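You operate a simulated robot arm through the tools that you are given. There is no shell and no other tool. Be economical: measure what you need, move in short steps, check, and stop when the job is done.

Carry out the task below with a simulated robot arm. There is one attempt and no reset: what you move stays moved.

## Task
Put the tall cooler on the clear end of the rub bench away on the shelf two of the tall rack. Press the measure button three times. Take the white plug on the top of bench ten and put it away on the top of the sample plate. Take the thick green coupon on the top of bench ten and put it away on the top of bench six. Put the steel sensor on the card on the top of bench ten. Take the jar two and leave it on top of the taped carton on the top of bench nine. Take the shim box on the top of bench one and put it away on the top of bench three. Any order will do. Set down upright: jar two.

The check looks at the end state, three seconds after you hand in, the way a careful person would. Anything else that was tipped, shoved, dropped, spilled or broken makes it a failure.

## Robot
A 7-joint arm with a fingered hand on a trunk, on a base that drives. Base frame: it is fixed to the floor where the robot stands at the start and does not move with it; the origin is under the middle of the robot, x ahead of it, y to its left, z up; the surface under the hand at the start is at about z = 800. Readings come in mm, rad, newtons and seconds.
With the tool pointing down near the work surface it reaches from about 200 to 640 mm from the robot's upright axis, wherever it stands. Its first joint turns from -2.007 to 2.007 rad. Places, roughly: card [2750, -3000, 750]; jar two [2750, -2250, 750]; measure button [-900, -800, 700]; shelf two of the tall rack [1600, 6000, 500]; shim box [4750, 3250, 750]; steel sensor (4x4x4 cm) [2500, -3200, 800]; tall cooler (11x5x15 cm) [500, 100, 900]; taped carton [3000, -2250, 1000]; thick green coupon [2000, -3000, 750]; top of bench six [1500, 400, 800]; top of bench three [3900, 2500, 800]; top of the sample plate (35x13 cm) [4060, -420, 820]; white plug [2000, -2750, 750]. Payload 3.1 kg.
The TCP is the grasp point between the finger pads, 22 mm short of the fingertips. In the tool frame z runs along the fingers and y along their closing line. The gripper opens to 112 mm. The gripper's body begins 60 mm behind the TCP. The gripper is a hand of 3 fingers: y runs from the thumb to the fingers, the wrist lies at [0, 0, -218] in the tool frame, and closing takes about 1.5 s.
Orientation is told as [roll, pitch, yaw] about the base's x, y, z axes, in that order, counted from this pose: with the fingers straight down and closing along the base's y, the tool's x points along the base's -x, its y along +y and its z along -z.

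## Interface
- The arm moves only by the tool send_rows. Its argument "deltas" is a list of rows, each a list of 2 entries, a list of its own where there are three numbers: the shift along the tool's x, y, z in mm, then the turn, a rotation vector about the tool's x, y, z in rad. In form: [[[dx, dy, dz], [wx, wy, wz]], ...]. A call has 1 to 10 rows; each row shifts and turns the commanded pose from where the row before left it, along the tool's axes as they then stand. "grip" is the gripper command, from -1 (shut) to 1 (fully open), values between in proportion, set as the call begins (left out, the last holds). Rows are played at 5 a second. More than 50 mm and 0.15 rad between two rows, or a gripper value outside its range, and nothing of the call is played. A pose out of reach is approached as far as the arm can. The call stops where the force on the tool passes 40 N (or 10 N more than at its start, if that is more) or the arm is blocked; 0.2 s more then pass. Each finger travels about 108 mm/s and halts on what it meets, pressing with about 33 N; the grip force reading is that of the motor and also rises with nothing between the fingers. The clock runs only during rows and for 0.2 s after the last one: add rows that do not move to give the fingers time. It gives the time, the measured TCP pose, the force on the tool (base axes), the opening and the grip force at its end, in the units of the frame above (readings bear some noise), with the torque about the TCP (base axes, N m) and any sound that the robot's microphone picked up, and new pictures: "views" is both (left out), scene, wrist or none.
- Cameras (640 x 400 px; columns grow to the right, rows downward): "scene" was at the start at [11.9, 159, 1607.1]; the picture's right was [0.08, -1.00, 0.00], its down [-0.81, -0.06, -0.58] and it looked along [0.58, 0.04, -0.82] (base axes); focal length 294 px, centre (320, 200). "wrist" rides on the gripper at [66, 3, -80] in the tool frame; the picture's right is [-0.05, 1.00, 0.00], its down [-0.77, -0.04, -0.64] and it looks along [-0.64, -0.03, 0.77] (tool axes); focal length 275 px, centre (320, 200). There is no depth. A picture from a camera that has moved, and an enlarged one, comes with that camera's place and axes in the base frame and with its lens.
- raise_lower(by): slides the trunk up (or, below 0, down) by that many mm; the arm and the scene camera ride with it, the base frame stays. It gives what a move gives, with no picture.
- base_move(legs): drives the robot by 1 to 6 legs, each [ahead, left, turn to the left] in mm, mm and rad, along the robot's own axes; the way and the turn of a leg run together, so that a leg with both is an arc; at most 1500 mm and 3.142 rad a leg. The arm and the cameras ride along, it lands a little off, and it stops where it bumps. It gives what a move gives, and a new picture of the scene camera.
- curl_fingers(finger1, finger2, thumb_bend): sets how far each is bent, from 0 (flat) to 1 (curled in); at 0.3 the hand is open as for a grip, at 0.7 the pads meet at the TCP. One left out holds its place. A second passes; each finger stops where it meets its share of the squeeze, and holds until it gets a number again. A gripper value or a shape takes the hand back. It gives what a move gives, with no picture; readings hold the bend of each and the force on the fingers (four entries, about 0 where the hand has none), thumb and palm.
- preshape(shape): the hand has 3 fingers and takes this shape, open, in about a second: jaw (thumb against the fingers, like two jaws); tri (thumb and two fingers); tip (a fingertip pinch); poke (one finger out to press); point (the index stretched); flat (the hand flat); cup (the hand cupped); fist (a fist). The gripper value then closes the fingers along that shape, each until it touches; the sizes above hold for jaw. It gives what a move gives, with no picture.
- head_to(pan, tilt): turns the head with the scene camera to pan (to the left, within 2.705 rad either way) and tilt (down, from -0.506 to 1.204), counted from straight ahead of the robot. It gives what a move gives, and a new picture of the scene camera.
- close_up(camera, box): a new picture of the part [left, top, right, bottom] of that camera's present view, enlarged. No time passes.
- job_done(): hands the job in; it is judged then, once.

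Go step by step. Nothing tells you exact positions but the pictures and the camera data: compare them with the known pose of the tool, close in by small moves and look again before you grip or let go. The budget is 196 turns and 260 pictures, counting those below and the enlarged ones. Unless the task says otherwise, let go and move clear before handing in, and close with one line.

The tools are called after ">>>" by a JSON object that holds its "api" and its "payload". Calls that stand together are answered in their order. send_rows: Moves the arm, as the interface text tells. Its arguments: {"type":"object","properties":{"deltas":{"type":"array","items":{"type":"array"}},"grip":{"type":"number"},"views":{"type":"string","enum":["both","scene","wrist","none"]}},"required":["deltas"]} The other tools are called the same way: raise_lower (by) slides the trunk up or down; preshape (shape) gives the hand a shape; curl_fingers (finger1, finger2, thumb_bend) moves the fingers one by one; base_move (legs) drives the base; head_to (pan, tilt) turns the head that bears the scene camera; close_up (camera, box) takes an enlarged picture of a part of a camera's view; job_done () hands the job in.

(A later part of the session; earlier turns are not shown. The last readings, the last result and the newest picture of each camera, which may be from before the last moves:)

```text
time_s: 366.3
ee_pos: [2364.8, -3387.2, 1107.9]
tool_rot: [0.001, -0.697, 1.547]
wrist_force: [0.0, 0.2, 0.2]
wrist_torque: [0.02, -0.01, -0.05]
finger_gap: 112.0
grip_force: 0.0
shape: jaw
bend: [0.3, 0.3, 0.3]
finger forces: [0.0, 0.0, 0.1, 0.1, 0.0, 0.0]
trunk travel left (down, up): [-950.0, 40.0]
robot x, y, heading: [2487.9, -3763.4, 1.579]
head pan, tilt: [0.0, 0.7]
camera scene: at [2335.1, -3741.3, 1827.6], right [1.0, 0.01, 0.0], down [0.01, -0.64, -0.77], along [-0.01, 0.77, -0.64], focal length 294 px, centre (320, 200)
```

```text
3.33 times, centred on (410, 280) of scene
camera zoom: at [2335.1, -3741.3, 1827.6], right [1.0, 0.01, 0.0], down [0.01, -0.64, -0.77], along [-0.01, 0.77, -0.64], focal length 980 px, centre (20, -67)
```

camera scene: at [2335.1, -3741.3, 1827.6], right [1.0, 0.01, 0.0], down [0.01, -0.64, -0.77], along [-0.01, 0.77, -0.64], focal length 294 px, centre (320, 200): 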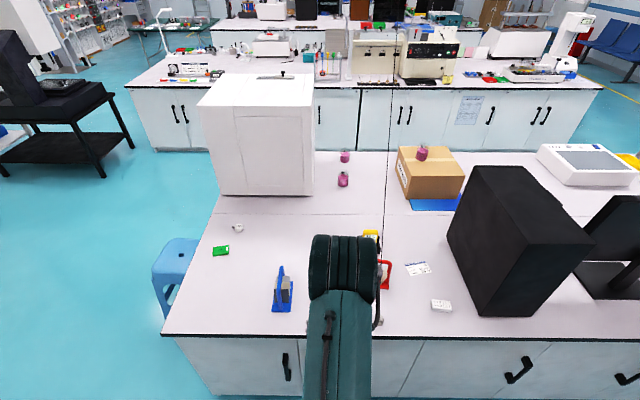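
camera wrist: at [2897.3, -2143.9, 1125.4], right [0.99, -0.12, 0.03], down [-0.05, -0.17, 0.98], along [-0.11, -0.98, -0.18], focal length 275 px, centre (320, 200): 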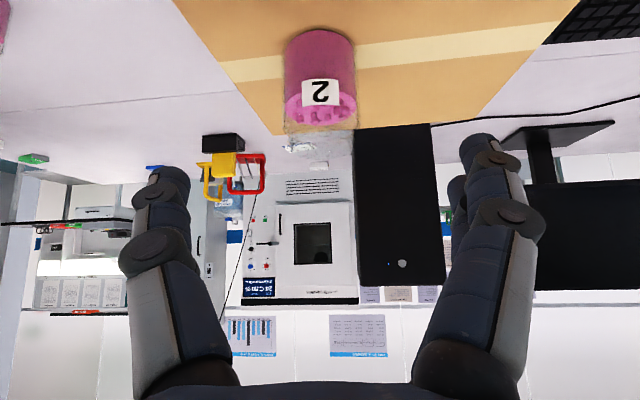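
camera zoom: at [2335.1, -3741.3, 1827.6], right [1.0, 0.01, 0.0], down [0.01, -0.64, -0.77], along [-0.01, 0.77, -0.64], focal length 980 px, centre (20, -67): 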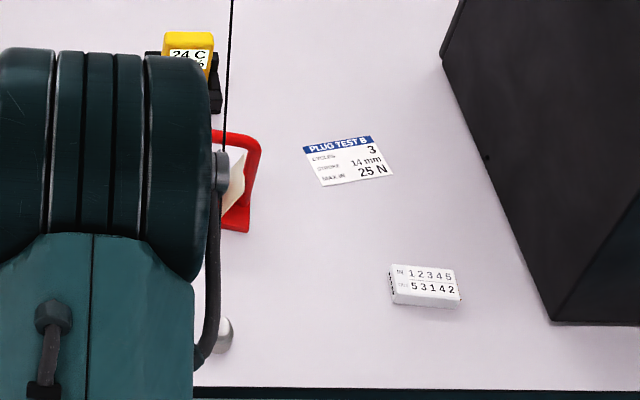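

The white plug "P2" is at about (1928, -2747), the green coupon at (1881, -2881), and the card at (2744, -2961). The steel sensor is at about (2545, -3207). I'll move in to pick the sensor first.

>>> {"api": "base_move", "payload": {"legs": [[150, -163, 0]]}}

>>> {"api": "close_up", "payload": {"camera": "wrist", "box": [0, 0, 640, 400]}}

```text
time_s: 368.0
ee_pos: [2525.3, -3232.8, 1109.1]
tool_rot: [0.0, -0.699, 1.549]
wrist_force: [0.3, 0.5, -0.1]
wrist_torque: [0.03, 0.02, -0.01]
finger_gap: 112.2
grip_force: 0.1
shape: jaw
bend: [0.3, 0.3, 0.3]
finger forces: [0.0, 0.1, 0.0, 0.0, 0.1, 0.1]
trunk travel left (down, up): [-950.0, 40.0]
robot x, y, heading: [2650.0, -3612.4, 1.581]
head pan, tilt: [0.0, 0.7]
camera scene: at [2496.7, -3588.7, 1827.6], right [1.0, 0.01, 0.0], down [0.01, -0.64, -0.77], along [-0.01, 0.77, -0.64], focal length 294 px, centre (320, 200)
```

scene: 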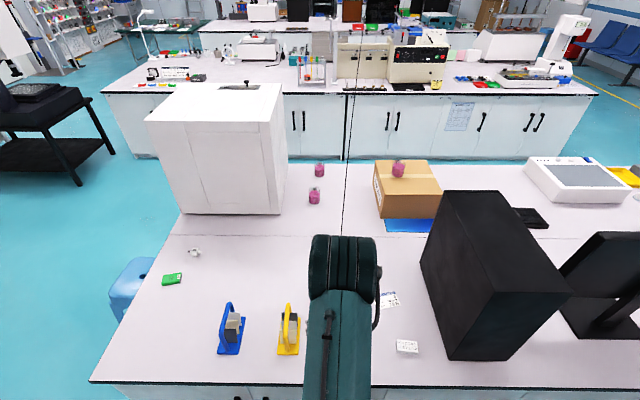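

```text
1.00 times, centred on (320, 200) of wrist (not enlarged: the box is as wide or as high as the picture)
camera zoom: at [2520.1, -3336.9, 1127.5], right [-1.0, 0.06, 0.03], down [0.04, 0.18, 0.98], along [0.05, 0.98, -0.18], focal length 275 px, centre (320, 200)
```

zoom: 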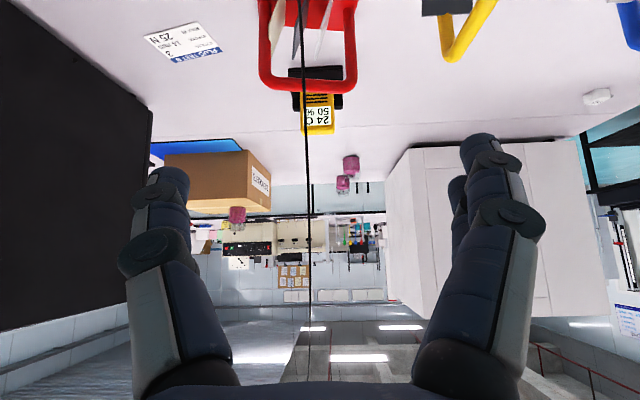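

>>> {"api": "send_rows", "payload": {"deltas": [[[25.8, 0, 30.6], [0, 0.15, 0]], [[20.9, 0, 34.1], [0, 0.15, 0]], [[15.6, 0, 36.8], [0, 0, 0]], [[30, 20, 20], [0, 0, 0]], [[30, 0, 20], [0, 0, 0]]], "views": "both", "grip": 0.3}}

```text
time_s: 369.2
ee_pos: [2506.9, -3272.2, 928.2]
tool_rot: [0.0, -0.399, 1.548]
wrist_force: [0.0, -0.3, 0.3]
wrist_torque: [0.01, -0.01, 0.02]
finger_gap: 73.3
grip_force: 0.1
shape: jaw
bend: [0.7, 0.7, 0.67]
finger forces: [0.0, 0.0, 0.0, 0.1, 0.1, 0.1]
trunk travel left (down, up): [-950.0, 40.0]
robot x, y, heading: [2648.4, -3609.7, 1.586]
head pan, tilt: [0.0, 0.7]
camera scene: at [2498.1, -3587.4, 1827.7], right [1.0, 0.01, 0.0], down [0.01, -0.64, -0.76], along [-0.01, 0.76, -0.64], focal length 294 px, centre (320, 200)
camera wrist: at [2501.0, -3364.9, 975.9], right [-1.0, 0.07, 0.02], down [0.05, 0.46, 0.89], along [0.05, 0.88, -0.47], focal length 275 px, centre (320, 200)
```

scene: 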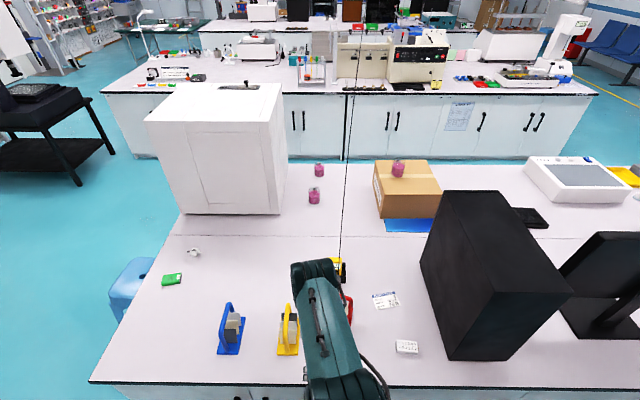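
wrist: 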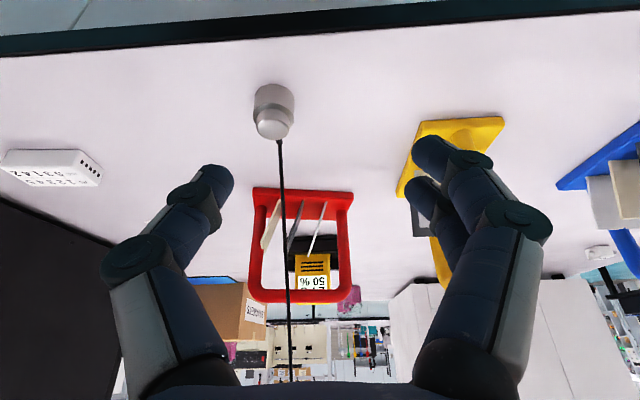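

The sensor has a thin cable rising from its top, so I'll grip its sides with the hand tilted from the south, keeping the palm clear of the cable.

>>> {"api": "send_rows", "payload": {"deltas": [[[0, -35.5, 0], [0, 0, 0]], [[0, 0, 25], [0, -0.1, 0]], [[0, 0, 26], [0, -0.1, 0]]], "views": "wrist"}}

```text
time_s: 370.0
ee_pos: [2540.4, -3251.1, 883.0]
tool_rot: [0.001, -0.6, 1.548]
wrist_force: [0.6, 0.6, -0.3]
wrist_torque: [0.02, 0.0, -0.03]
finger_gap: 73.2
grip_force: 0.1
shape: jaw
bend: [0.7, 0.7, 0.67]
finger forces: [0.1, 0.1, 0.1, 0.0, 0.0, 0.0]
trunk travel left (down, up): [-950.0, 40.0]
robot x, y, heading: [2652.0, -3616.0, 1.58]
head pan, tilt: [0.0, 0.7]
camera wrist: at [2535.0, -3351.9, 911.2], right [-1.0, 0.06, 0.03], down [0.04, 0.28, 0.96], along [0.05, 0.96, -0.28], focal length 275 px, centre (320, 200)
```

wrist: 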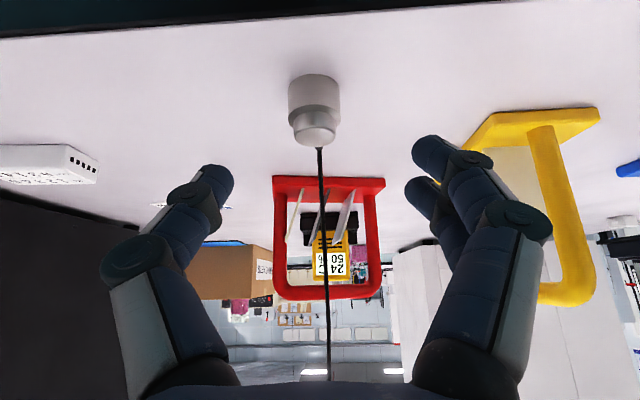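

>>> {"api": "send_rows", "payload": {"deltas": [[[0, -2.6, 25], [0, 0, 0]], [[0, 0, 25], [0, 0, 0]], [[0, 0, 14], [0, 0, 0]]], "views": "wrist"}}

```text
time_s: 370.8
ee_pos: [2544.0, -3216.4, 828.8]
tool_rot: [-0.001, -0.599, 1.549]
wrist_force: [0.3, 0.0, 0.1]
wrist_torque: [0.02, -0.03, 0.02]
finger_gap: 73.3
grip_force: 0.0
shape: jaw
bend: [0.7, 0.7, 0.67]
finger forces: [0.0, 0.0, 0.0, 0.1, 0.1, 0.0]
trunk travel left (down, up): [-950.0, 40.0]
robot x, y, heading: [2650.9, -3611.4, 1.579]
head pan, tilt: [0.0, 0.7]
camera wrist: at [2538.2, -3316.0, 858.5], right [-1.0, 0.06, 0.03], down [0.04, 0.28, 0.96], along [0.05, 0.96, -0.28], focal length 275 px, centre (320, 200)
```

wrist: 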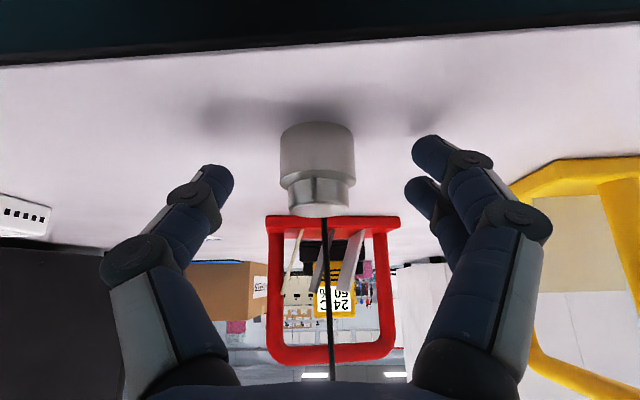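

>>> {"api": "send_rows", "payload": {"deltas": [[[-3.7, 0, 8], [0, 0, 0]], [[-3.7, 0, 8], [0, 0, 0]]], "views": "wrist"}}

>>> {"api": "send_rows", "payload": {"deltas": [[[0, 0, 0], [0, 0, 0]], [[0, 0, 0], [0, 0, 0]], [[0, 0, 0], [0, 0, 0]], [[0, 0, 0], [0, 0, 0]], [[0, 0, 0], [0, 0, 0]]], "grip": -1, "views": "wrist"}}

```text
time_s: 371.4
ee_pos: [2545.0, -3203.5, 823.3]
tool_rot: [0.003, -0.606, 1.546]
wrist_force: [2.5, -7.5, 30.5]
wrist_torque: [-0.12, 1.51, 0.36]
finger_gap: 71.8
grip_force: 0.0
shape: jaw
bend: [0.74, 0.7, 0.67]
finger forces: [31.2, 0.0, 0.0, 0.1, 0.1, 0.0]
trunk travel left (down, up): [-950.0, 40.0]
robot x, y, heading: [2648.4, -3613.0, 1.584]
head pan, tilt: [0.0, 0.7]
camera wrist: at [2539.7, -3303.7, 851.7], right [-1.0, 0.06, 0.03], down [0.04, 0.27, 0.96], along [0.05, 0.96, -0.27], focal length 275 px, centre (320, 200)
```

wrist: 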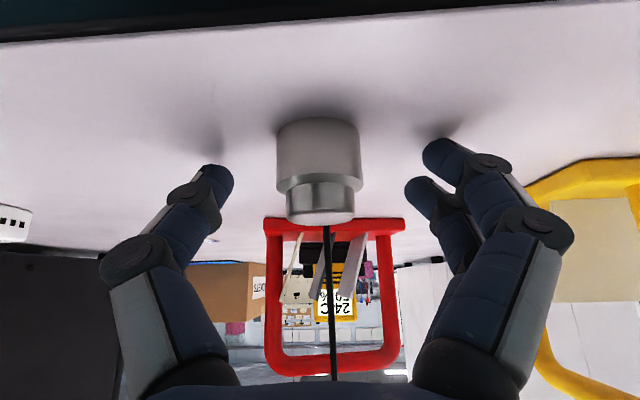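

```text
time_s: 372.6
ee_pos: [2544.9, -3201.2, 821.5]
tool_rot: [-0.002, -0.599, 1.549]
wrist_force: [-4.4, -2.1, 12.0]
wrist_torque: [-0.1, 0.14, -0.01]
finger_gap: 0.0
grip_force: 33.0
shape: jaw
bend: [0.8, 0.69, 0.77]
finger forces: [17.5, 0.1, 0.0, 0.0, 0.0, 0.0]
trunk travel left (down, up): [-950.0, 40.0]
robot x, y, heading: [2650.9, -3612.5, 1.581]
head pan, tilt: [0.0, 0.7]
camera wrist: at [2539.1, -3303.1, 849.7], right [-1.0, 0.06, 0.02], down [0.04, 0.28, 0.96], along [0.05, 0.96, -0.28], focal length 275 px, centre (320, 200)
```

wrist: 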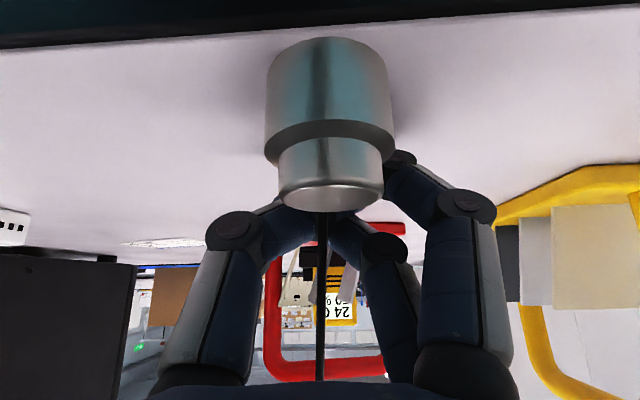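

The fingers closed behind the sensor and drew it toward the bench edge; it's still upright, about 8 mm from the edge. I'll clear the hand north and upward without touching it again.

>>> {"api": "send_rows", "payload": {"deltas": [[[-11.7, 0, 0.6], [0, 0, 0]], [[-11.7, 0, 0.6], [0, 0, 0]], [[-22.6, 0, -33], [0, 0, 0]], [[-22.6, 0, -33], [0, 0, 0]]], "views": "wrist"}}

```text
time_s: 373.6
ee_pos: [2547.0, -3179.3, 912.5]
tool_rot: [0.0, -0.598, 1.548]
wrist_force: [0.1, 0.1, -0.4]
wrist_torque: [0.01, 0.04, 0.02]
finger_gap: 0.1
grip_force: 33.4
shape: jaw
bend: [0.78, 0.69, 0.77]
finger forces: [0.0, 0.0, 0.1, 0.0, 0.2, 0.0]
trunk travel left (down, up): [-950.0, 40.0]
robot x, y, heading: [2645.3, -3613.7, 1.577]
head pan, tilt: [0.0, 0.7]
camera wrist: at [2540.8, -3279.9, 940.9], right [-1.0, 0.06, 0.03], down [0.04, 0.28, 0.96], along [0.05, 0.96, -0.28], focal length 275 px, centre (320, 200)
```

wrist: 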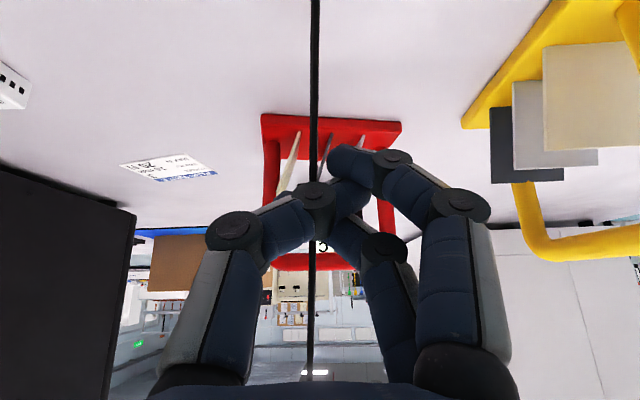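

>>> {"api": "send_rows", "payload": {"deltas": [[[38, 2, -30], [0, 0, 0]], [[34, 2, -10], [0, 0, 0]], [[30, 1, 5], [0, 0, 0]], [[0, 0, 0], [0, 0, 0]]], "grip": 0.4, "views": "both"}}

```text
time_s: 374.6
ee_pos: [2538.5, -3283.8, 883.1]
tool_rot: [0.0, -0.599, 1.545]
wrist_force: [0.1, -0.1, -0.4]
wrist_torque: [-0.01, 0.03, 0.0]
finger_gap: 78.2
grip_force: 0.0
shape: jaw
bend: [0.67, 0.67, 0.64]
finger forces: [0.1, 0.1, 0.0, 0.0, 0.0, 0.0]
trunk travel left (down, up): [-950.0, 40.0]
robot x, y, heading: [2651.9, -3610.5, 1.584]
head pan, tilt: [0.0, 0.7]
camera scene: at [2497.6, -3587.7, 1827.6], right [1.0, 0.01, 0.0], down [0.01, -0.64, -0.76], along [-0.01, 0.76, -0.64], focal length 294 px, centre (320, 200)
camera wrist: at [2533.1, -3384.9, 911.8], right [-1.0, 0.06, 0.03], down [0.04, 0.28, 0.96], along [0.05, 0.96, -0.28], focal length 275 px, centre (320, 200)
```

scene: 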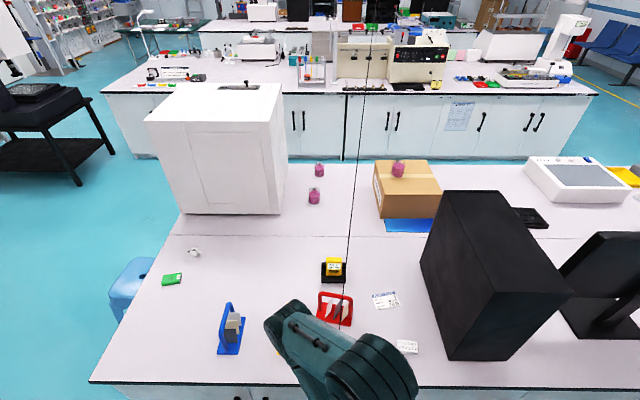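
wrist: 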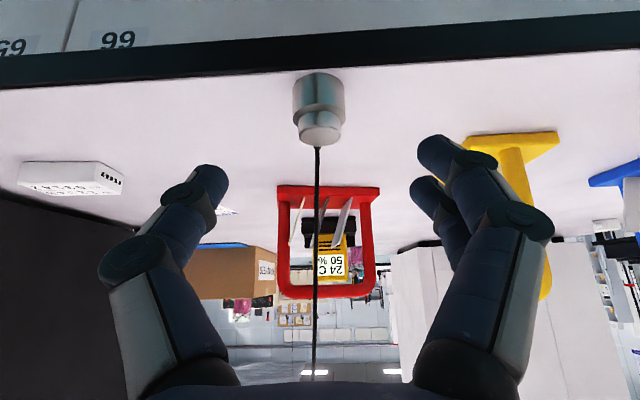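

>>> {"api": "send_rows", "payload": {"deltas": [[[-20.3, -1.5, 16.3], [0, 0.15, 0]], [[0, 0, 0], [0, 0.15, 0]], [[0, 0, 0], [0, 0, 0]]], "views": "wrist"}}

```text
time_s: 375.4
ee_pos: [2540.8, -3259.2, 881.6]
tool_rot: [-0.001, -0.298, 1.549]
wrist_force: [0.1, 0.6, 0.8]
wrist_torque: [0.03, 0.01, 0.01]
finger_gap: 78.3
grip_force: 0.1
shape: jaw
bend: [0.67, 0.67, 0.64]
finger forces: [0.0, 0.1, 0.1, 0.0, 0.1, 0.0]
trunk travel left (down, up): [-950.0, 40.0]
robot x, y, heading: [2651.1, -3615.1, 1.584]
head pan, tilt: [0.0, 0.7]
camera wrist: at [2534.9, -3346.8, 938.9], right [-1.0, 0.07, 0.01], down [0.05, 0.55, 0.83], along [0.05, 0.83, -0.55], focal length 275 px, centre (320, 200)
```

wrist: 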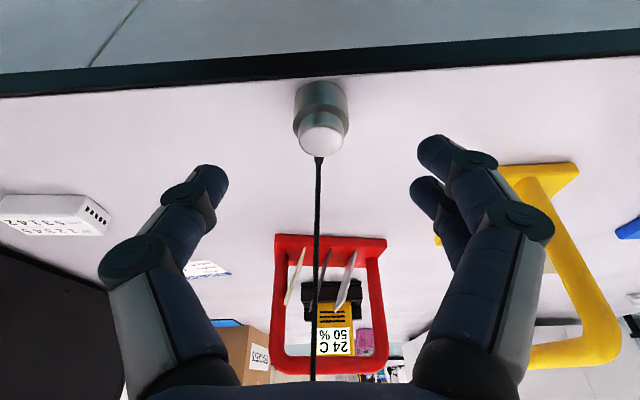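

>>> {"api": "send_rows", "payload": {"deltas": [[[1, 0, 25], [0, 0, 0]], [[1, 0, 22], [0, 0, 0]], [[0, 0, 9], [0, 0, 0]]], "views": "wrist"}}

```text
time_s: 376.2
ee_pos: [2540.4, -3244.0, 827.2]
tool_rot: [0.001, -0.299, 1.548]
wrist_force: [0.7, 0.5, 0.4]
wrist_torque: [0.0, 0.0, 0.03]
finger_gap: 78.3
grip_force: 0.0
shape: jaw
bend: [0.67, 0.67, 0.64]
finger forces: [0.1, 0.0, 0.0, 0.1, 0.0, 0.0]
trunk travel left (down, up): [-950.0, 40.0]
robot x, y, heading: [2650.6, -3611.3, 1.579]
head pan, tilt: [0.0, 0.7]
camera wrist: at [2535.4, -3331.5, 884.5], right [-1.0, 0.07, 0.01], down [0.05, 0.55, 0.83], along [0.05, 0.83, -0.55], focal length 275 px, centre (320, 200)
```

wrist: 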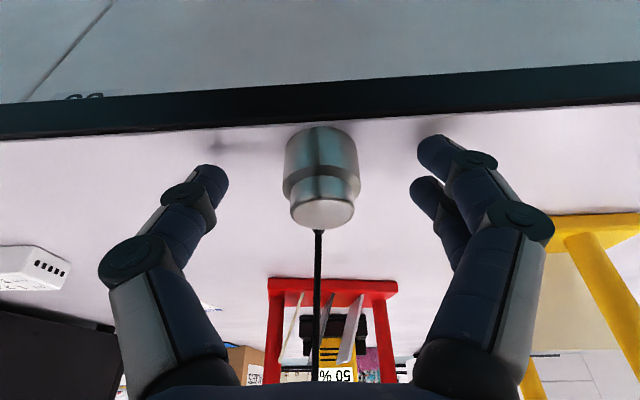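

>>> {"api": "send_rows", "payload": {"deltas": [[[0, 0, 2], [0, 0, 0]], [[0, 0, 0], [0, 0, 0]], [[0, 0, 0], [0, 0, 0]], [[0, 0, 0], [0, 0, 0]], [[0, 0, 0], [0, 0, 0]]], "grip": -1, "views": "wrist"}}

```text
time_s: 377.4
ee_pos: [2538.7, -3242.9, 825.0]
tool_rot: [0.001, -0.298, 1.549]
wrist_force: [-0.5, 0.2, 0.4]
wrist_torque: [-0.06, -0.03, -0.01]
finger_gap: 23.2
grip_force: 33.1
shape: jaw
bend: [0.73, 0.73, 0.7]
finger forces: [15.7, 15.2, 0.0, 0.1, 29.8, 0.0]
trunk travel left (down, up): [-950.0, 40.0]
robot x, y, heading: [2650.0, -3609.6, 1.583]
head pan, tilt: [0.0, 0.7]
camera wrist: at [2534.8, -3330.4, 882.8], right [-1.0, 0.07, 0.01], down [0.05, 0.55, 0.83], along [0.05, 0.83, -0.55], focal length 275 px, centre (320, 200)
```

wrist: 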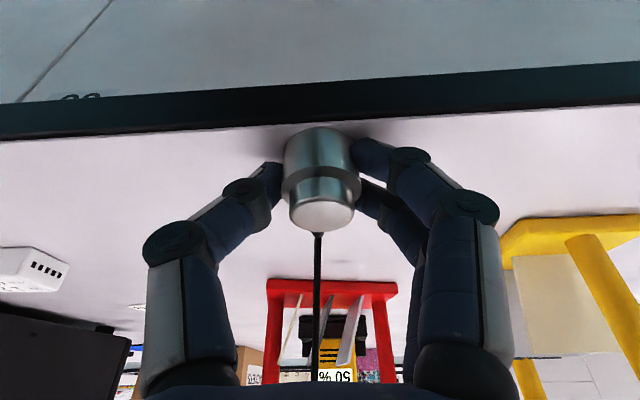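

Gripped securely. I'll lift it, rebalance with a lower trunk for reach, then carry it east and north to the card.

>>> {"api": "send_rows", "payload": {"deltas": [[[-3, 0, -9.6], [0, 0, 0]], [[-8.8, 0, -28.7], [0, 0, 0]], [[-11.7, 0, -38.2], [0, 0, 0]], [[-11.7, 0, -38.2], [0, 0, 0]], [[-11.7, 0, -38.2], [0, 0, 0]], [[-11.7, 0, -38.2], [0, 0, 0]]], "views": "wrist"}}

```text
time_s: 378.8
ee_pos: [2539.6, -3245.9, 1024.1]
tool_rot: [0.0, -0.298, 1.549]
wrist_force: [-0.3, 0.2, -1.1]
wrist_torque: [-0.02, -0.01, 0.01]
finger_gap: 23.5
grip_force: 32.8
shape: jaw
bend: [0.73, 0.73, 0.7]
finger forces: [15.6, 15.1, 0.0, 0.0, 29.7, 0.1]
trunk travel left (down, up): [-950.0, 40.0]
robot x, y, heading: [2651.6, -3611.0, 1.583]
head pan, tilt: [0.0, 0.7]
camera wrist: at [2534.5, -3333.3, 1081.3], right [-1.0, 0.07, 0.01], down [0.05, 0.55, 0.83], along [0.05, 0.83, -0.55], focal length 275 px, centre (320, 200)
```

wrist: 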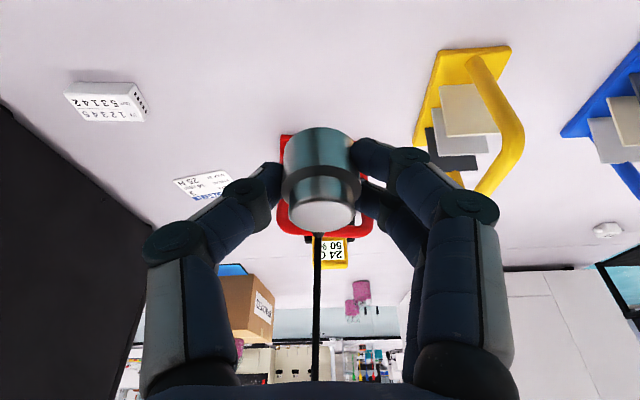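

>>> {"api": "raise_lower", "payload": {"by": -120}}

>>> {"api": "base_move", "payload": {"legs": [[5, -95, 0]]}}

>>> {"api": "send_rows", "payload": {"deltas": [[[0, -40, 0], [0, 0, 0]], [[0, -40, 0], [0, 0, 0]], [[-19, -36, 6], [0, 0, 0]], [[-42.9, 0, 13.2], [0, 0, 0]], [[-42.9, 0, 13.2], [0, 0, 0]], [[-42.9, 0, 13.2], [0, 0, 0]], [[-42.9, 0, 13.2], [0, 0, 0]]], "views": "both"}}

```text
time_s: 380.3
ee_pos: [2539.4, -3245.2, 902.1]
tool_rot: [0.001, -0.299, 1.548]
wrist_force: [0.1, 0.1, -1.4]
wrist_torque: [0.01, 0.0, 0.0]
finger_gap: 23.2
grip_force: 32.9
shape: jaw
bend: [0.73, 0.73, 0.7]
finger forces: [15.6, 15.2, 0.1, 0.0, 29.7, 0.0]
trunk travel left (down, up): [-830.0, 160.0]
robot x, y, heading: [2651.4, -3613.4, 1.579]
head pan, tilt: [0.0, 0.7]
```

```text
time_s: 381.4
ee_pos: [2635.0, -3238.0, 903.6]
tool_rot: [0.002, -0.298, 1.547]
wrist_force: [1.4, 0.1, -0.1]
wrist_torque: [-0.01, 0.0, 0.0]
finger_gap: 23.4
grip_force: 33.3
shape: jaw
bend: [0.73, 0.73, 0.7]
finger forces: [15.6, 15.2, 0.0, 0.1, 29.7, 0.1]
trunk travel left (down, up): [-830.0, 160.0]
robot x, y, heading: [2744.9, -3605.6, 1.582]
head pan, tilt: [0.0, 0.7]
camera scene: at [2592.7, -3581.8, 1707.7], right [1.0, 0.01, 0.0], down [0.01, -0.64, -0.76], along [-0.01, 0.76, -0.64], focal length 294 px, centre (320, 200)
```

scene: 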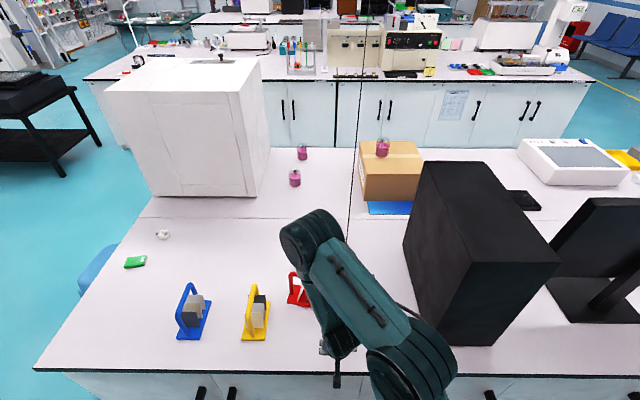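

```text
time_s: 383.1
ee_pos: [2756.4, -3041.2, 901.2]
tool_rot: [-0.003, -0.298, 1.549]
wrist_force: [-0.9, 0.1, -1.4]
wrist_torque: [0.02, 0.01, 0.04]
finger_gap: 23.2
grip_force: 33.1
shape: jaw
bend: [0.73, 0.73, 0.7]
finger forces: [16.0, 15.7, 0.1, 0.0, 29.6, 0.0]
trunk travel left (down, up): [-830.0, 160.0]
robot x, y, heading: [2745.7, -3601.8, 1.582]
head pan, tilt: [0.0, 0.7]
camera scene: at [2590.8, -3580.2, 1707.4], right [1.0, 0.01, 0.0], down [0.01, -0.65, -0.76], along [-0.01, 0.76, -0.65], focal length 294 px, centre (320, 200)
camera wrist: at [2751.0, -3129.2, 959.7], right [-1.0, 0.07, 0.01], down [0.05, 0.55, 0.83], along [0.05, 0.83, -0.55], focal length 275 px, centre (320, 200)
```

scene: 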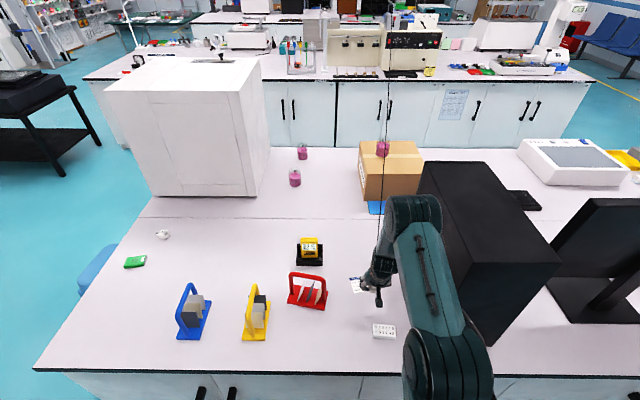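
wrist: 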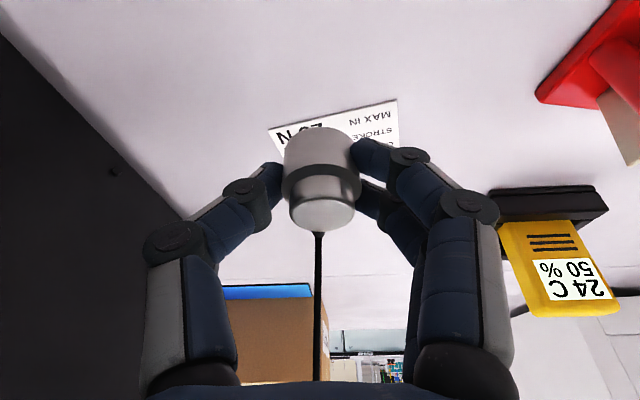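

>>> {"api": "send_rows", "payload": {"deltas": [[[-35.4, 4.8, 10.9], [0, 0, 0]], [[-35.4, 4.8, 10.9], [0, 0, 0]], [[8.8, 0, 28.7], [0, 0, 0]]], "views": "both"}}

```text
time_s: 383.9
ee_pos: [2747.8, -2968.6, 872.8]
tool_rot: [-0.001, -0.296, 1.547]
wrist_force: [-1.2, -0.3, -0.8]
wrist_torque: [-0.05, 0.03, 0.0]
finger_gap: 23.0
grip_force: 33.4
shape: jaw
bend: [0.73, 0.73, 0.7]
finger forces: [16.0, 15.9, 0.0, 0.1, 29.6, 0.0]
trunk travel left (down, up): [-830.0, 160.0]
robot x, y, heading: [2746.7, -3605.5, 1.583]
head pan, tilt: [0.0, 0.7]
camera scene: at [2592.7, -3581.0, 1707.7], right [1.0, 0.01, 0.0], down [0.01, -0.64, -0.76], along [-0.01, 0.76, -0.64], focal length 294 px, centre (320, 200)
camera wrist: at [2742.0, -3055.9, 930.5], right [-1.0, 0.07, 0.01], down [0.05, 0.55, 0.83], along [0.05, 0.83, -0.55], focal length 275 px, centre (320, 200)
```

scene: 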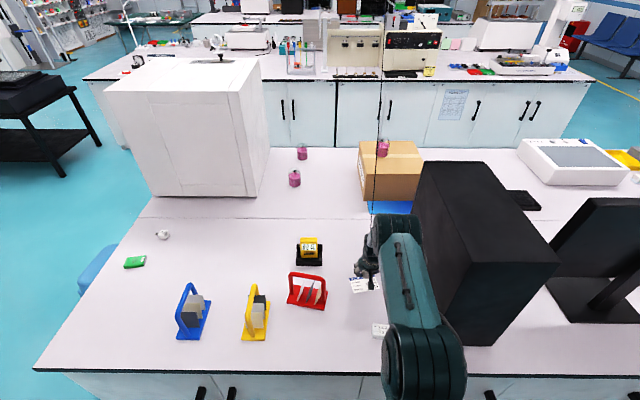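
wrist: 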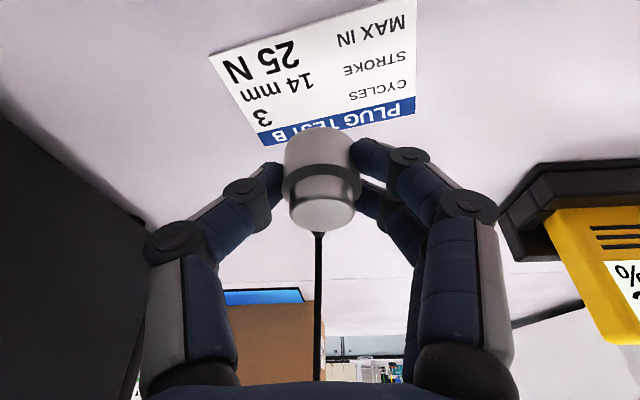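

>>> {"api": "send_rows", "payload": {"deltas": [[[5.9, 0, 19.1], [0, 0, 0]], [[5.9, 0, 19.1], [0, 0, 0]], [[1.2, 0, 3.8], [0, 0, 0]], [[0.6, 0, 1.9], [0, 0, 0]], [[0, 0, 0], [0, 0, 0]]], "views": "wrist"}}

```text
time_s: 385.1
ee_pos: [2747.1, -2968.0, 828.2]
tool_rot: [-0.001, -0.299, 1.548]
wrist_force: [0.1, -0.2, 0.2]
wrist_torque: [0.0, 0.0, 0.02]
finger_gap: 23.0
grip_force: 33.0
shape: jaw
bend: [0.73, 0.73, 0.7]
finger forces: [16.2, 16.0, 0.0, 0.0, 29.8, 0.0]
trunk travel left (down, up): [-830.0, 160.0]
robot x, y, heading: [2750.1, -3607.2, 1.582]
head pan, tilt: [0.0, 0.7]
camera wrist: at [2741.9, -3055.7, 885.1], right [-1.0, 0.07, 0.01], down [0.05, 0.55, 0.83], along [0.05, 0.83, -0.55], focal length 275 px, centre (320, 200)
```

wrist: 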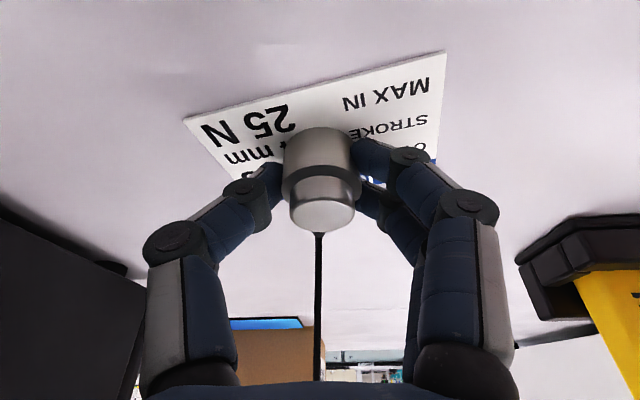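

>>> {"api": "send_rows", "payload": {"deltas": [[[0.6, 0, 1.9], [0, 0, 0]], [[0.3, 0, 1], [0, 0, 0]], [[0, 0, 0], [0, 0, 0]]], "views": "none"}}

```text
time_s: 385.9
ee_pos: [2747.1, -2967.9, 826.1]
tool_rot: [0.0, -0.303, 1.547]
wrist_force: [-1.1, 3.6, 16.6]
wrist_torque: [-0.01, 0.13, -0.07]
finger_gap: 23.4
grip_force: 33.3
shape: jaw
bend: [0.74, 0.73, 0.7]
finger forces: [26.1, 16.3, 0.0, 0.0, 33.0, 0.1]
trunk travel left (down, up): [-830.0, 160.0]
robot x, y, heading: [2744.2, -3608.7, 1.587]
head pan, tilt: [0.0, 0.7]
```

>>> {"api": "send_rows", "payload": {"deltas": [[[-0.3, 0, -1], [0, 0, 0]], [[0, 0, 0], [0, 0, 0]], [[0, 0, 0], [0, 0, 0]], [[0, 0, -3], [0, 0, 0]], [[0, 0, -15], [0, 0, 0]], [[0, 0, -40], [0, 0, 0]], [[0, 0, -40], [0, 0, 0]], [[0, 0, -30], [0, 0, 0]]], "grip": 0.3, "views": "both"}}

```text
time_s: 387.6
ee_pos: [2745.1, -3007.9, 948.2]
tool_rot: [-0.001, -0.297, 1.546]
wrist_force: [0.2, -0.8, -0.8]
wrist_torque: [0.0, -0.01, -0.01]
finger_gap: 72.2
grip_force: 0.2
shape: jaw
bend: [0.7, 0.7, 0.67]
finger forces: [0.0, 0.0, 0.0, 0.0, 0.0, 0.0]
trunk travel left (down, up): [-830.0, 160.0]
robot x, y, heading: [2750.3, -3604.1, 1.581]
head pan, tilt: [0.0, 0.7]
camera scene: at [2592.6, -3583.1, 1707.6], right [1.0, 0.01, 0.0], down [0.01, -0.64, -0.77], along [-0.01, 0.77, -0.64], focal length 294 px, centre (320, 200)
camera wrist: at [2739.8, -3096.0, 1005.2], right [-1.0, 0.07, 0.01], down [0.05, 0.55, 0.83], along [0.05, 0.83, -0.55], focal length 275 px, centre (320, 200)
```

scene: 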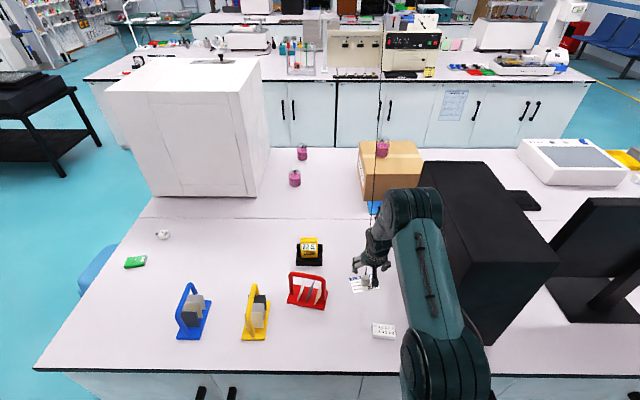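
wrist: 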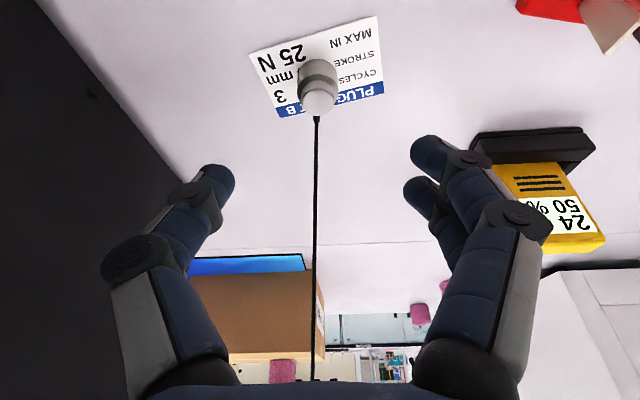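

The sensor stands on the card. Next is the white plug: it's reachable from the bench's west end, south of the stool, so I'll tuck the arm and drive around there.

>>> {"api": "send_rows", "payload": {"deltas": [[[43, 0, -24], [0, 0, 0]], [[43, 0, -24], [0, 0, 0]], [[43, 0, -24], [0, 0, 0]], [[43, 0, -24], [0, 0, 0]], [[43, 0, -24], [0, 0, 0]]], "views": "none"}}

>>> {"api": "base_move", "payload": {"legs": [[-230, 0, 0], [0, 1480, 0], [0, 200, 0], [0, 0, -1.58], [0, 630, 0], [150, 0, 0]]}}

>>> {"api": "head_to", "payload": {"pan": 0.3, "tilt": 0.7}}

```text
time_s: 388.9
ee_pos: [2737.4, -3248.7, 999.7]
tool_rot: [-0.001, -0.301, 1.55]
wrist_force: [0.5, -0.6, 0.1]
wrist_torque: [0.01, -0.01, -0.03]
finger_gap: 72.9
grip_force: 0.0
shape: jaw
bend: [0.7, 0.7, 0.67]
finger forces: [0.1, 0.0, 0.0, 0.0, 0.0, 0.1]
trunk travel left (down, up): [-830.0, 160.0]
robot x, y, heading: [2745.5, -3603.8, 1.583]
head pan, tilt: [0.0, 0.7]
```

```text
time_s: 406.8
ee_pos: [1561.3, -3247.4, 998.3]
tool_rot: [0.0, -0.298, -0.048]
wrist_force: [0.2, -0.4, 0.8]
wrist_torque: [0.01, -0.03, -0.01]
finger_gap: 72.6
grip_force: 0.2
shape: jaw
bend: [0.7, 0.7, 0.67]
finger forces: [0.1, 0.1, 0.0, 0.0, 0.0, 0.0]
trunk travel left (down, up): [-830.0, 160.0]
robot x, y, heading: [1201.6, -3245.1, -0.02]
head pan, tilt: [0.0, 0.7]
camera scene: at [1226.9, -3092.9, 1707.6], right [-0.02, -1.0, 0.0], down [-0.64, 0.01, -0.76], along [0.76, -0.01, -0.64], focal length 294 px, centre (320, 200)
```

scene: 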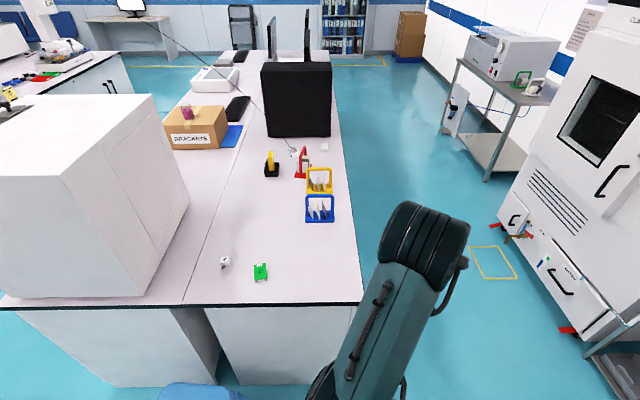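

```text
time_s: 407.6
ee_pos: [1559.3, -3247.7, 998.6]
tool_rot: [-0.001, -0.298, -0.051]
wrist_force: [0.4, -0.3, 0.2]
wrist_torque: [0.01, -0.01, 0.01]
finger_gap: 72.6
grip_force: 0.1
shape: jaw
bend: [0.7, 0.7, 0.67]
finger forces: [0.0, 0.0, 0.0, 0.0, 0.0, 0.0]
trunk travel left (down, up): [-830.0, 160.0]
robot x, y, heading: [1199.9, -3242.9, -0.019]
head pan, tilt: [0.3, 0.7]
camera scene: at [1223.0, -3067.9, 1707.6], right [0.28, -0.96, 0.0], down [-0.62, -0.18, -0.77], along [0.73, 0.21, -0.64], focal length 294 px, centre (320, 200)
```

scene: 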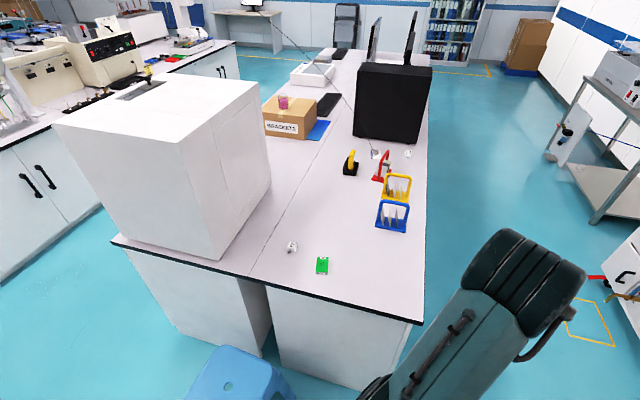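

>>> {"api": "base_move", "payload": {"legs": [[210, 50, 0.02]]}}

>>> {"api": "close_up", "payload": {"camera": "scene", "box": [230, 230, 350, 330]}}

```text
time_s: 409.3
ee_pos: [1768.3, -3191.7, 997.9]
tool_rot: [-0.001, -0.299, -0.029]
wrist_force: [0.3, -0.3, 0.3]
wrist_torque: [-0.01, 0.01, 0.01]
finger_gap: 72.4
grip_force: 0.2
shape: jaw
bend: [0.7, 0.7, 0.67]
finger forces: [0.1, 0.0, 0.0, 0.1, 0.0, 0.0]
trunk travel left (down, up): [-830.0, 160.0]
robot x, y, heading: [1408.7, -3199.9, 0.004]
head pan, tilt: [0.3, 0.7]
camera scene: at [1428.1, -3018.3, 1707.6], right [0.3, -0.95, 0.0], down [-0.61, -0.19, -0.76], along [0.73, 0.23, -0.64], focal length 294 px, centre (320, 200)
```

scene: 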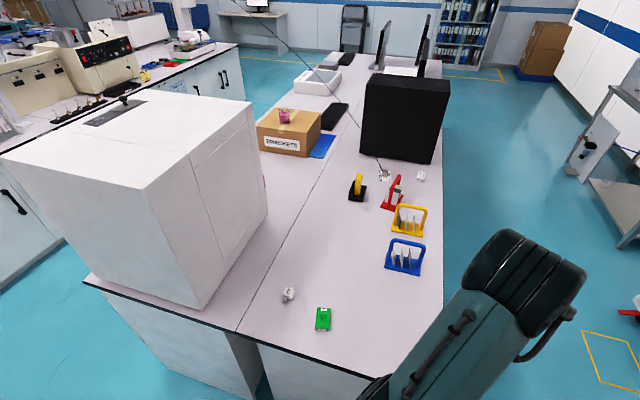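

```text
4.00 times, centred on (290, 280) of scene
camera zoom: at [1428.1, -3018.3, 1707.6], right [0.3, -0.95, 0.0], down [-0.61, -0.19, -0.76], along [0.73, 0.23, -0.64], focal length 1177 px, centre (440, -120)
```

zoom: 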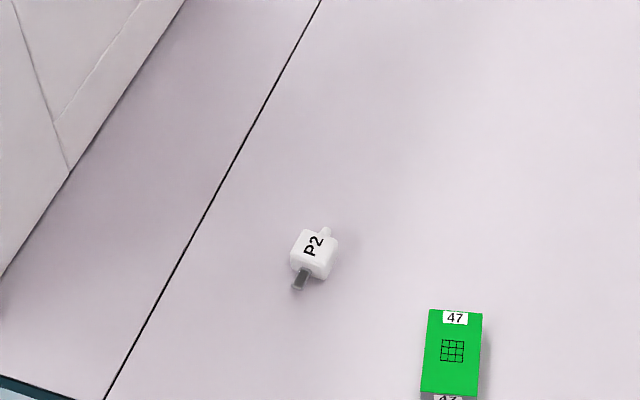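

The plug's axis runs along x, so closing along y suits it. I'll swing the hand north over to it, well clear of the oven.

>>> {"api": "send_rows", "payload": {"deltas": [[[0, 44, 5], [0, 0, 0]], [[0, 44, 5], [0, 0, 0]], [[0, 44, 5], [0, 0, 0]], [[0, 44, 5], [0, 0, 0]], [[0, 44, 5], [0, 0, 0]], [[0, 44, 5], [0, 0, 0]], [[0, 44, 5], [0, 0, 0]], [[0, 44, 5], [0, 0, 0]], [[0, 44, 5], [0, 0, 0]], [[0, 46, 5], [0, 0, 0.03]]], "grip": 0.2, "views": "wrist"}}

```text
time_s: 411.5
ee_pos: [1780.0, -2758.4, 949.3]
tool_rot: [0.006, -0.297, -0.06]
wrist_force: [-0.4, 0.4, -0.9]
wrist_torque: [-0.02, -0.01, -0.04]
finger_gap: 67.7
grip_force: 0.0
shape: jaw
bend: [0.71, 0.71, 0.71]
finger forces: [0.0, 0.1, 0.0, 0.1, 0.1, 0.1]
out of reach, approached as far as the arm can: row 10
trunk travel left (down, up): [-830.0, 160.0]
robot x, y, heading: [1408.5, -3197.5, 0.004]
head pan, tilt: [0.3, 0.7]
camera wrist: at [1693.3, -2751.1, 1006.5], right [0.1, 0.99, 0.02], down [0.55, -0.07, 0.83], along [0.83, -0.07, -0.55], focal length 275 px, centre (320, 200)
```

wrist: 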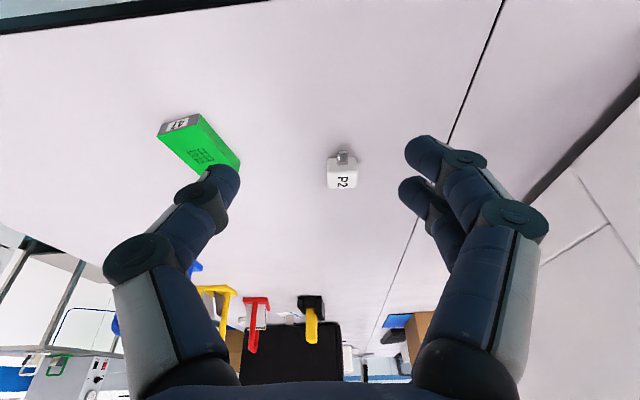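

The wrist limits the reach with that yaw, so I'll turn the hand toward the arm's own direction and close on the plug from there. It can rotate slightly into the pads.

>>> {"api": "send_rows", "payload": {"deltas": [[[0, 0, 0], [0, 0, -0.14]], [[0, 0, 0], [0, 0, -0.14]], [[0, 0, 0], [0, 0, -0.14]], [[-28.2, -14.3, 31.7], [0, -0.07, 0]], [[-28.2, -14.3, 31.7], [0, -0.07, 0]], [[-28.2, -14.3, 31.7], [0, -0.07, 0]]], "views": "wrist"}}

```text
time_s: 412.9
ee_pos: [1851.9, -2805.2, 893.0]
tool_rot: [-0.126, -0.484, 0.402]
wrist_force: [0.6, 0.2, -0.7]
wrist_torque: [0.01, 0.02, 0.02]
finger_gap: 67.5
grip_force: 0.0
shape: jaw
bend: [0.71, 0.71, 0.71]
finger forces: [0.0, 0.0, 0.1, 0.0, 0.0, 0.0]
out of reach, approached as far as the arm can: row 1, 2, 3
trunk travel left (down, up): [-830.0, 160.0]
robot x, y, heading: [1404.1, -3197.9, 0.003]
head pan, tilt: [0.3, 0.7]
camera wrist: at [1758.9, -2831.3, 932.1], right [-0.3, 0.95, -0.09], down [0.34, 0.19, 0.92], along [0.89, 0.24, -0.38], focal length 275 px, centre (320, 200)
```

wrist: 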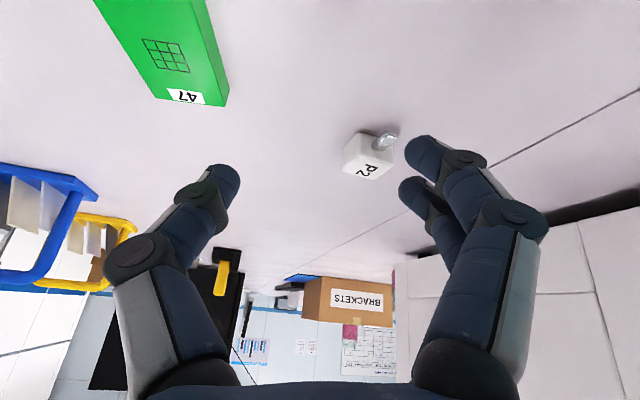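

>>> {"api": "send_rows", "payload": {"deltas": [[[0, 0, 0], [-0.126, 0, 0]], [[-23.8, 12, 18], [0, 0, 0]], [[-23.8, 12, 18], [0, 0, 0]]], "views": "wrist"}}

```text
time_s: 413.7
ee_pos: [1894.3, -2763.9, 884.3]
tool_rot: [0.003, -0.484, 0.403]
wrist_force: [-0.1, -0.4, 0.5]
wrist_torque: [0.01, 0.02, 0.0]
finger_gap: 67.5
grip_force: 0.1
shape: jaw
bend: [0.71, 0.71, 0.71]
finger forces: [0.0, 0.0, 0.1, 0.0, 0.0, 0.0]
out of reach, approached as far as the arm can: row 3
trunk travel left (down, up): [-830.0, 160.0]
robot x, y, heading: [1408.4, -3198.0, 0.005]
head pan, tilt: [0.3, 0.7]
camera wrist: at [1804.9, -2798.2, 924.1], right [-0.35, 0.94, 0.02], down [0.37, 0.12, 0.92], along [0.86, 0.33, -0.39], focal length 275 px, centre (320, 200)
```

wrist: 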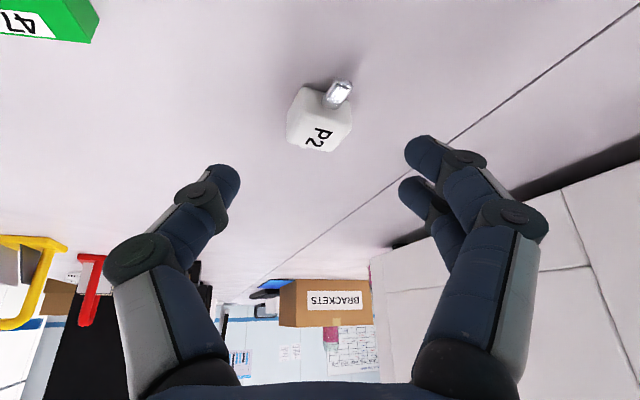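

>>> {"api": "send_rows", "payload": {"deltas": [[[-1, 0, 25], [0, 0, 0]], [[-1, 0, 25], [0, 0, 0]], [[0, 0, 13], [0, 0, 0]]], "views": "wrist"}}

```text
time_s: 414.5
ee_pos: [1895.6, -2767.3, 838.0]
tool_rot: [-0.002, -0.483, 0.404]
wrist_force: [0.7, 0.2, -0.1]
wrist_torque: [0.01, 0.01, -0.01]
finger_gap: 67.7
grip_force: 0.1
shape: jaw
bend: [0.71, 0.71, 0.71]
finger forces: [0.0, 0.1, 0.0, 0.0, 0.0, 0.0]
out of reach, approached as far as the arm can: row 1, 2, 3
trunk travel left (down, up): [-830.0, 160.0]
robot x, y, heading: [1407.7, -3197.1, -0.001]
head pan, tilt: [0.3, 0.7]
camera wrist: at [1806.6, -2803.5, 879.8], right [-0.35, 0.94, 0.02], down [0.37, 0.12, 0.92], along [0.86, 0.33, -0.39], focal length 275 px, centre (320, 200)
```

wrist: 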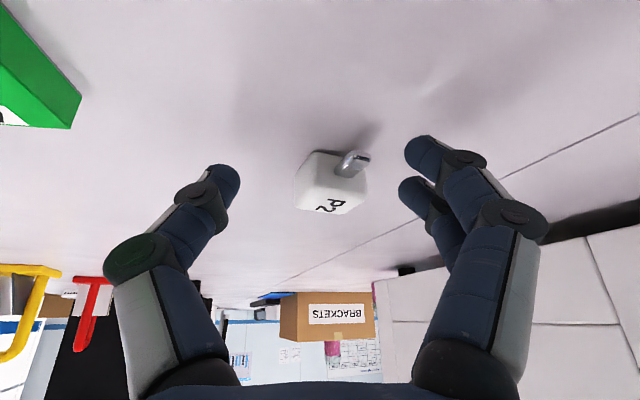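

Just short by about 30 mm. The base still has a little room, so I'll nudge it forward and slightly left with the fingers straddling the plug.

>>> {"api": "base_move", "payload": {"legs": [[24, 16, 0]]}}

>>> {"api": "close_up", "payload": {"camera": "wrist", "box": [0, 0, 640, 400]}}

```text
time_s: 415.3
ee_pos: [1919.2, -2753.2, 840.8]
tool_rot: [0.0, -0.486, 0.404]
wrist_force: [-0.1, 0.5, 0.0]
wrist_torque: [0.02, 0.0, -0.02]
finger_gap: 67.7
grip_force: 0.0
shape: jaw
bend: [0.71, 0.71, 0.71]
finger forces: [0.1, 0.0, 0.0, 0.0, 0.1, 0.0]
trunk travel left (down, up): [-830.0, 160.0]
robot x, y, heading: [1432.1, -3182.6, 0.006]
head pan, tilt: [0.3, 0.7]
camera scene: at [1450.3, -3003.0, 1707.7], right [0.3, -0.95, 0.0], down [-0.61, -0.19, -0.77], along [0.73, 0.23, -0.64], focal length 294 px, centre (320, 200)
```

scene: 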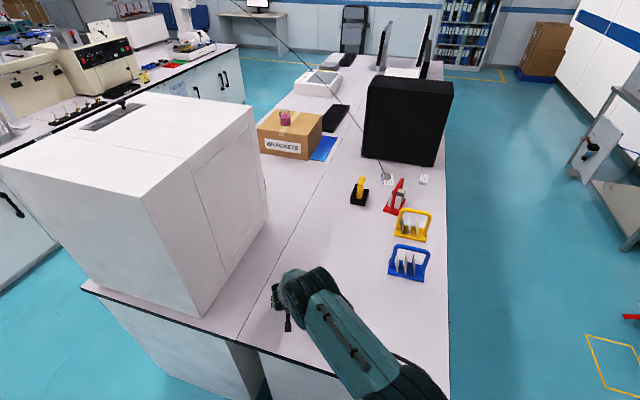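

```text
1.00 times, centred on (320, 200) of wrist (not enlarged: the box is as wide or as high as the picture)
camera zoom: at [1829.5, -2788.2, 880.5], right [-0.35, 0.94, 0.02], down [0.37, 0.12, 0.92], along [0.86, 0.33, -0.39], focal length 275 px, centre (320, 200)
```

zoom: 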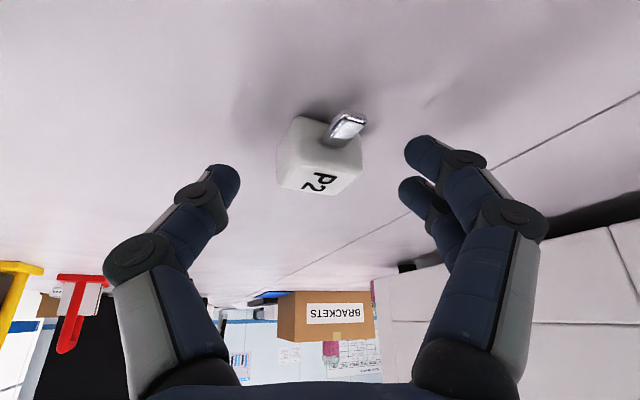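

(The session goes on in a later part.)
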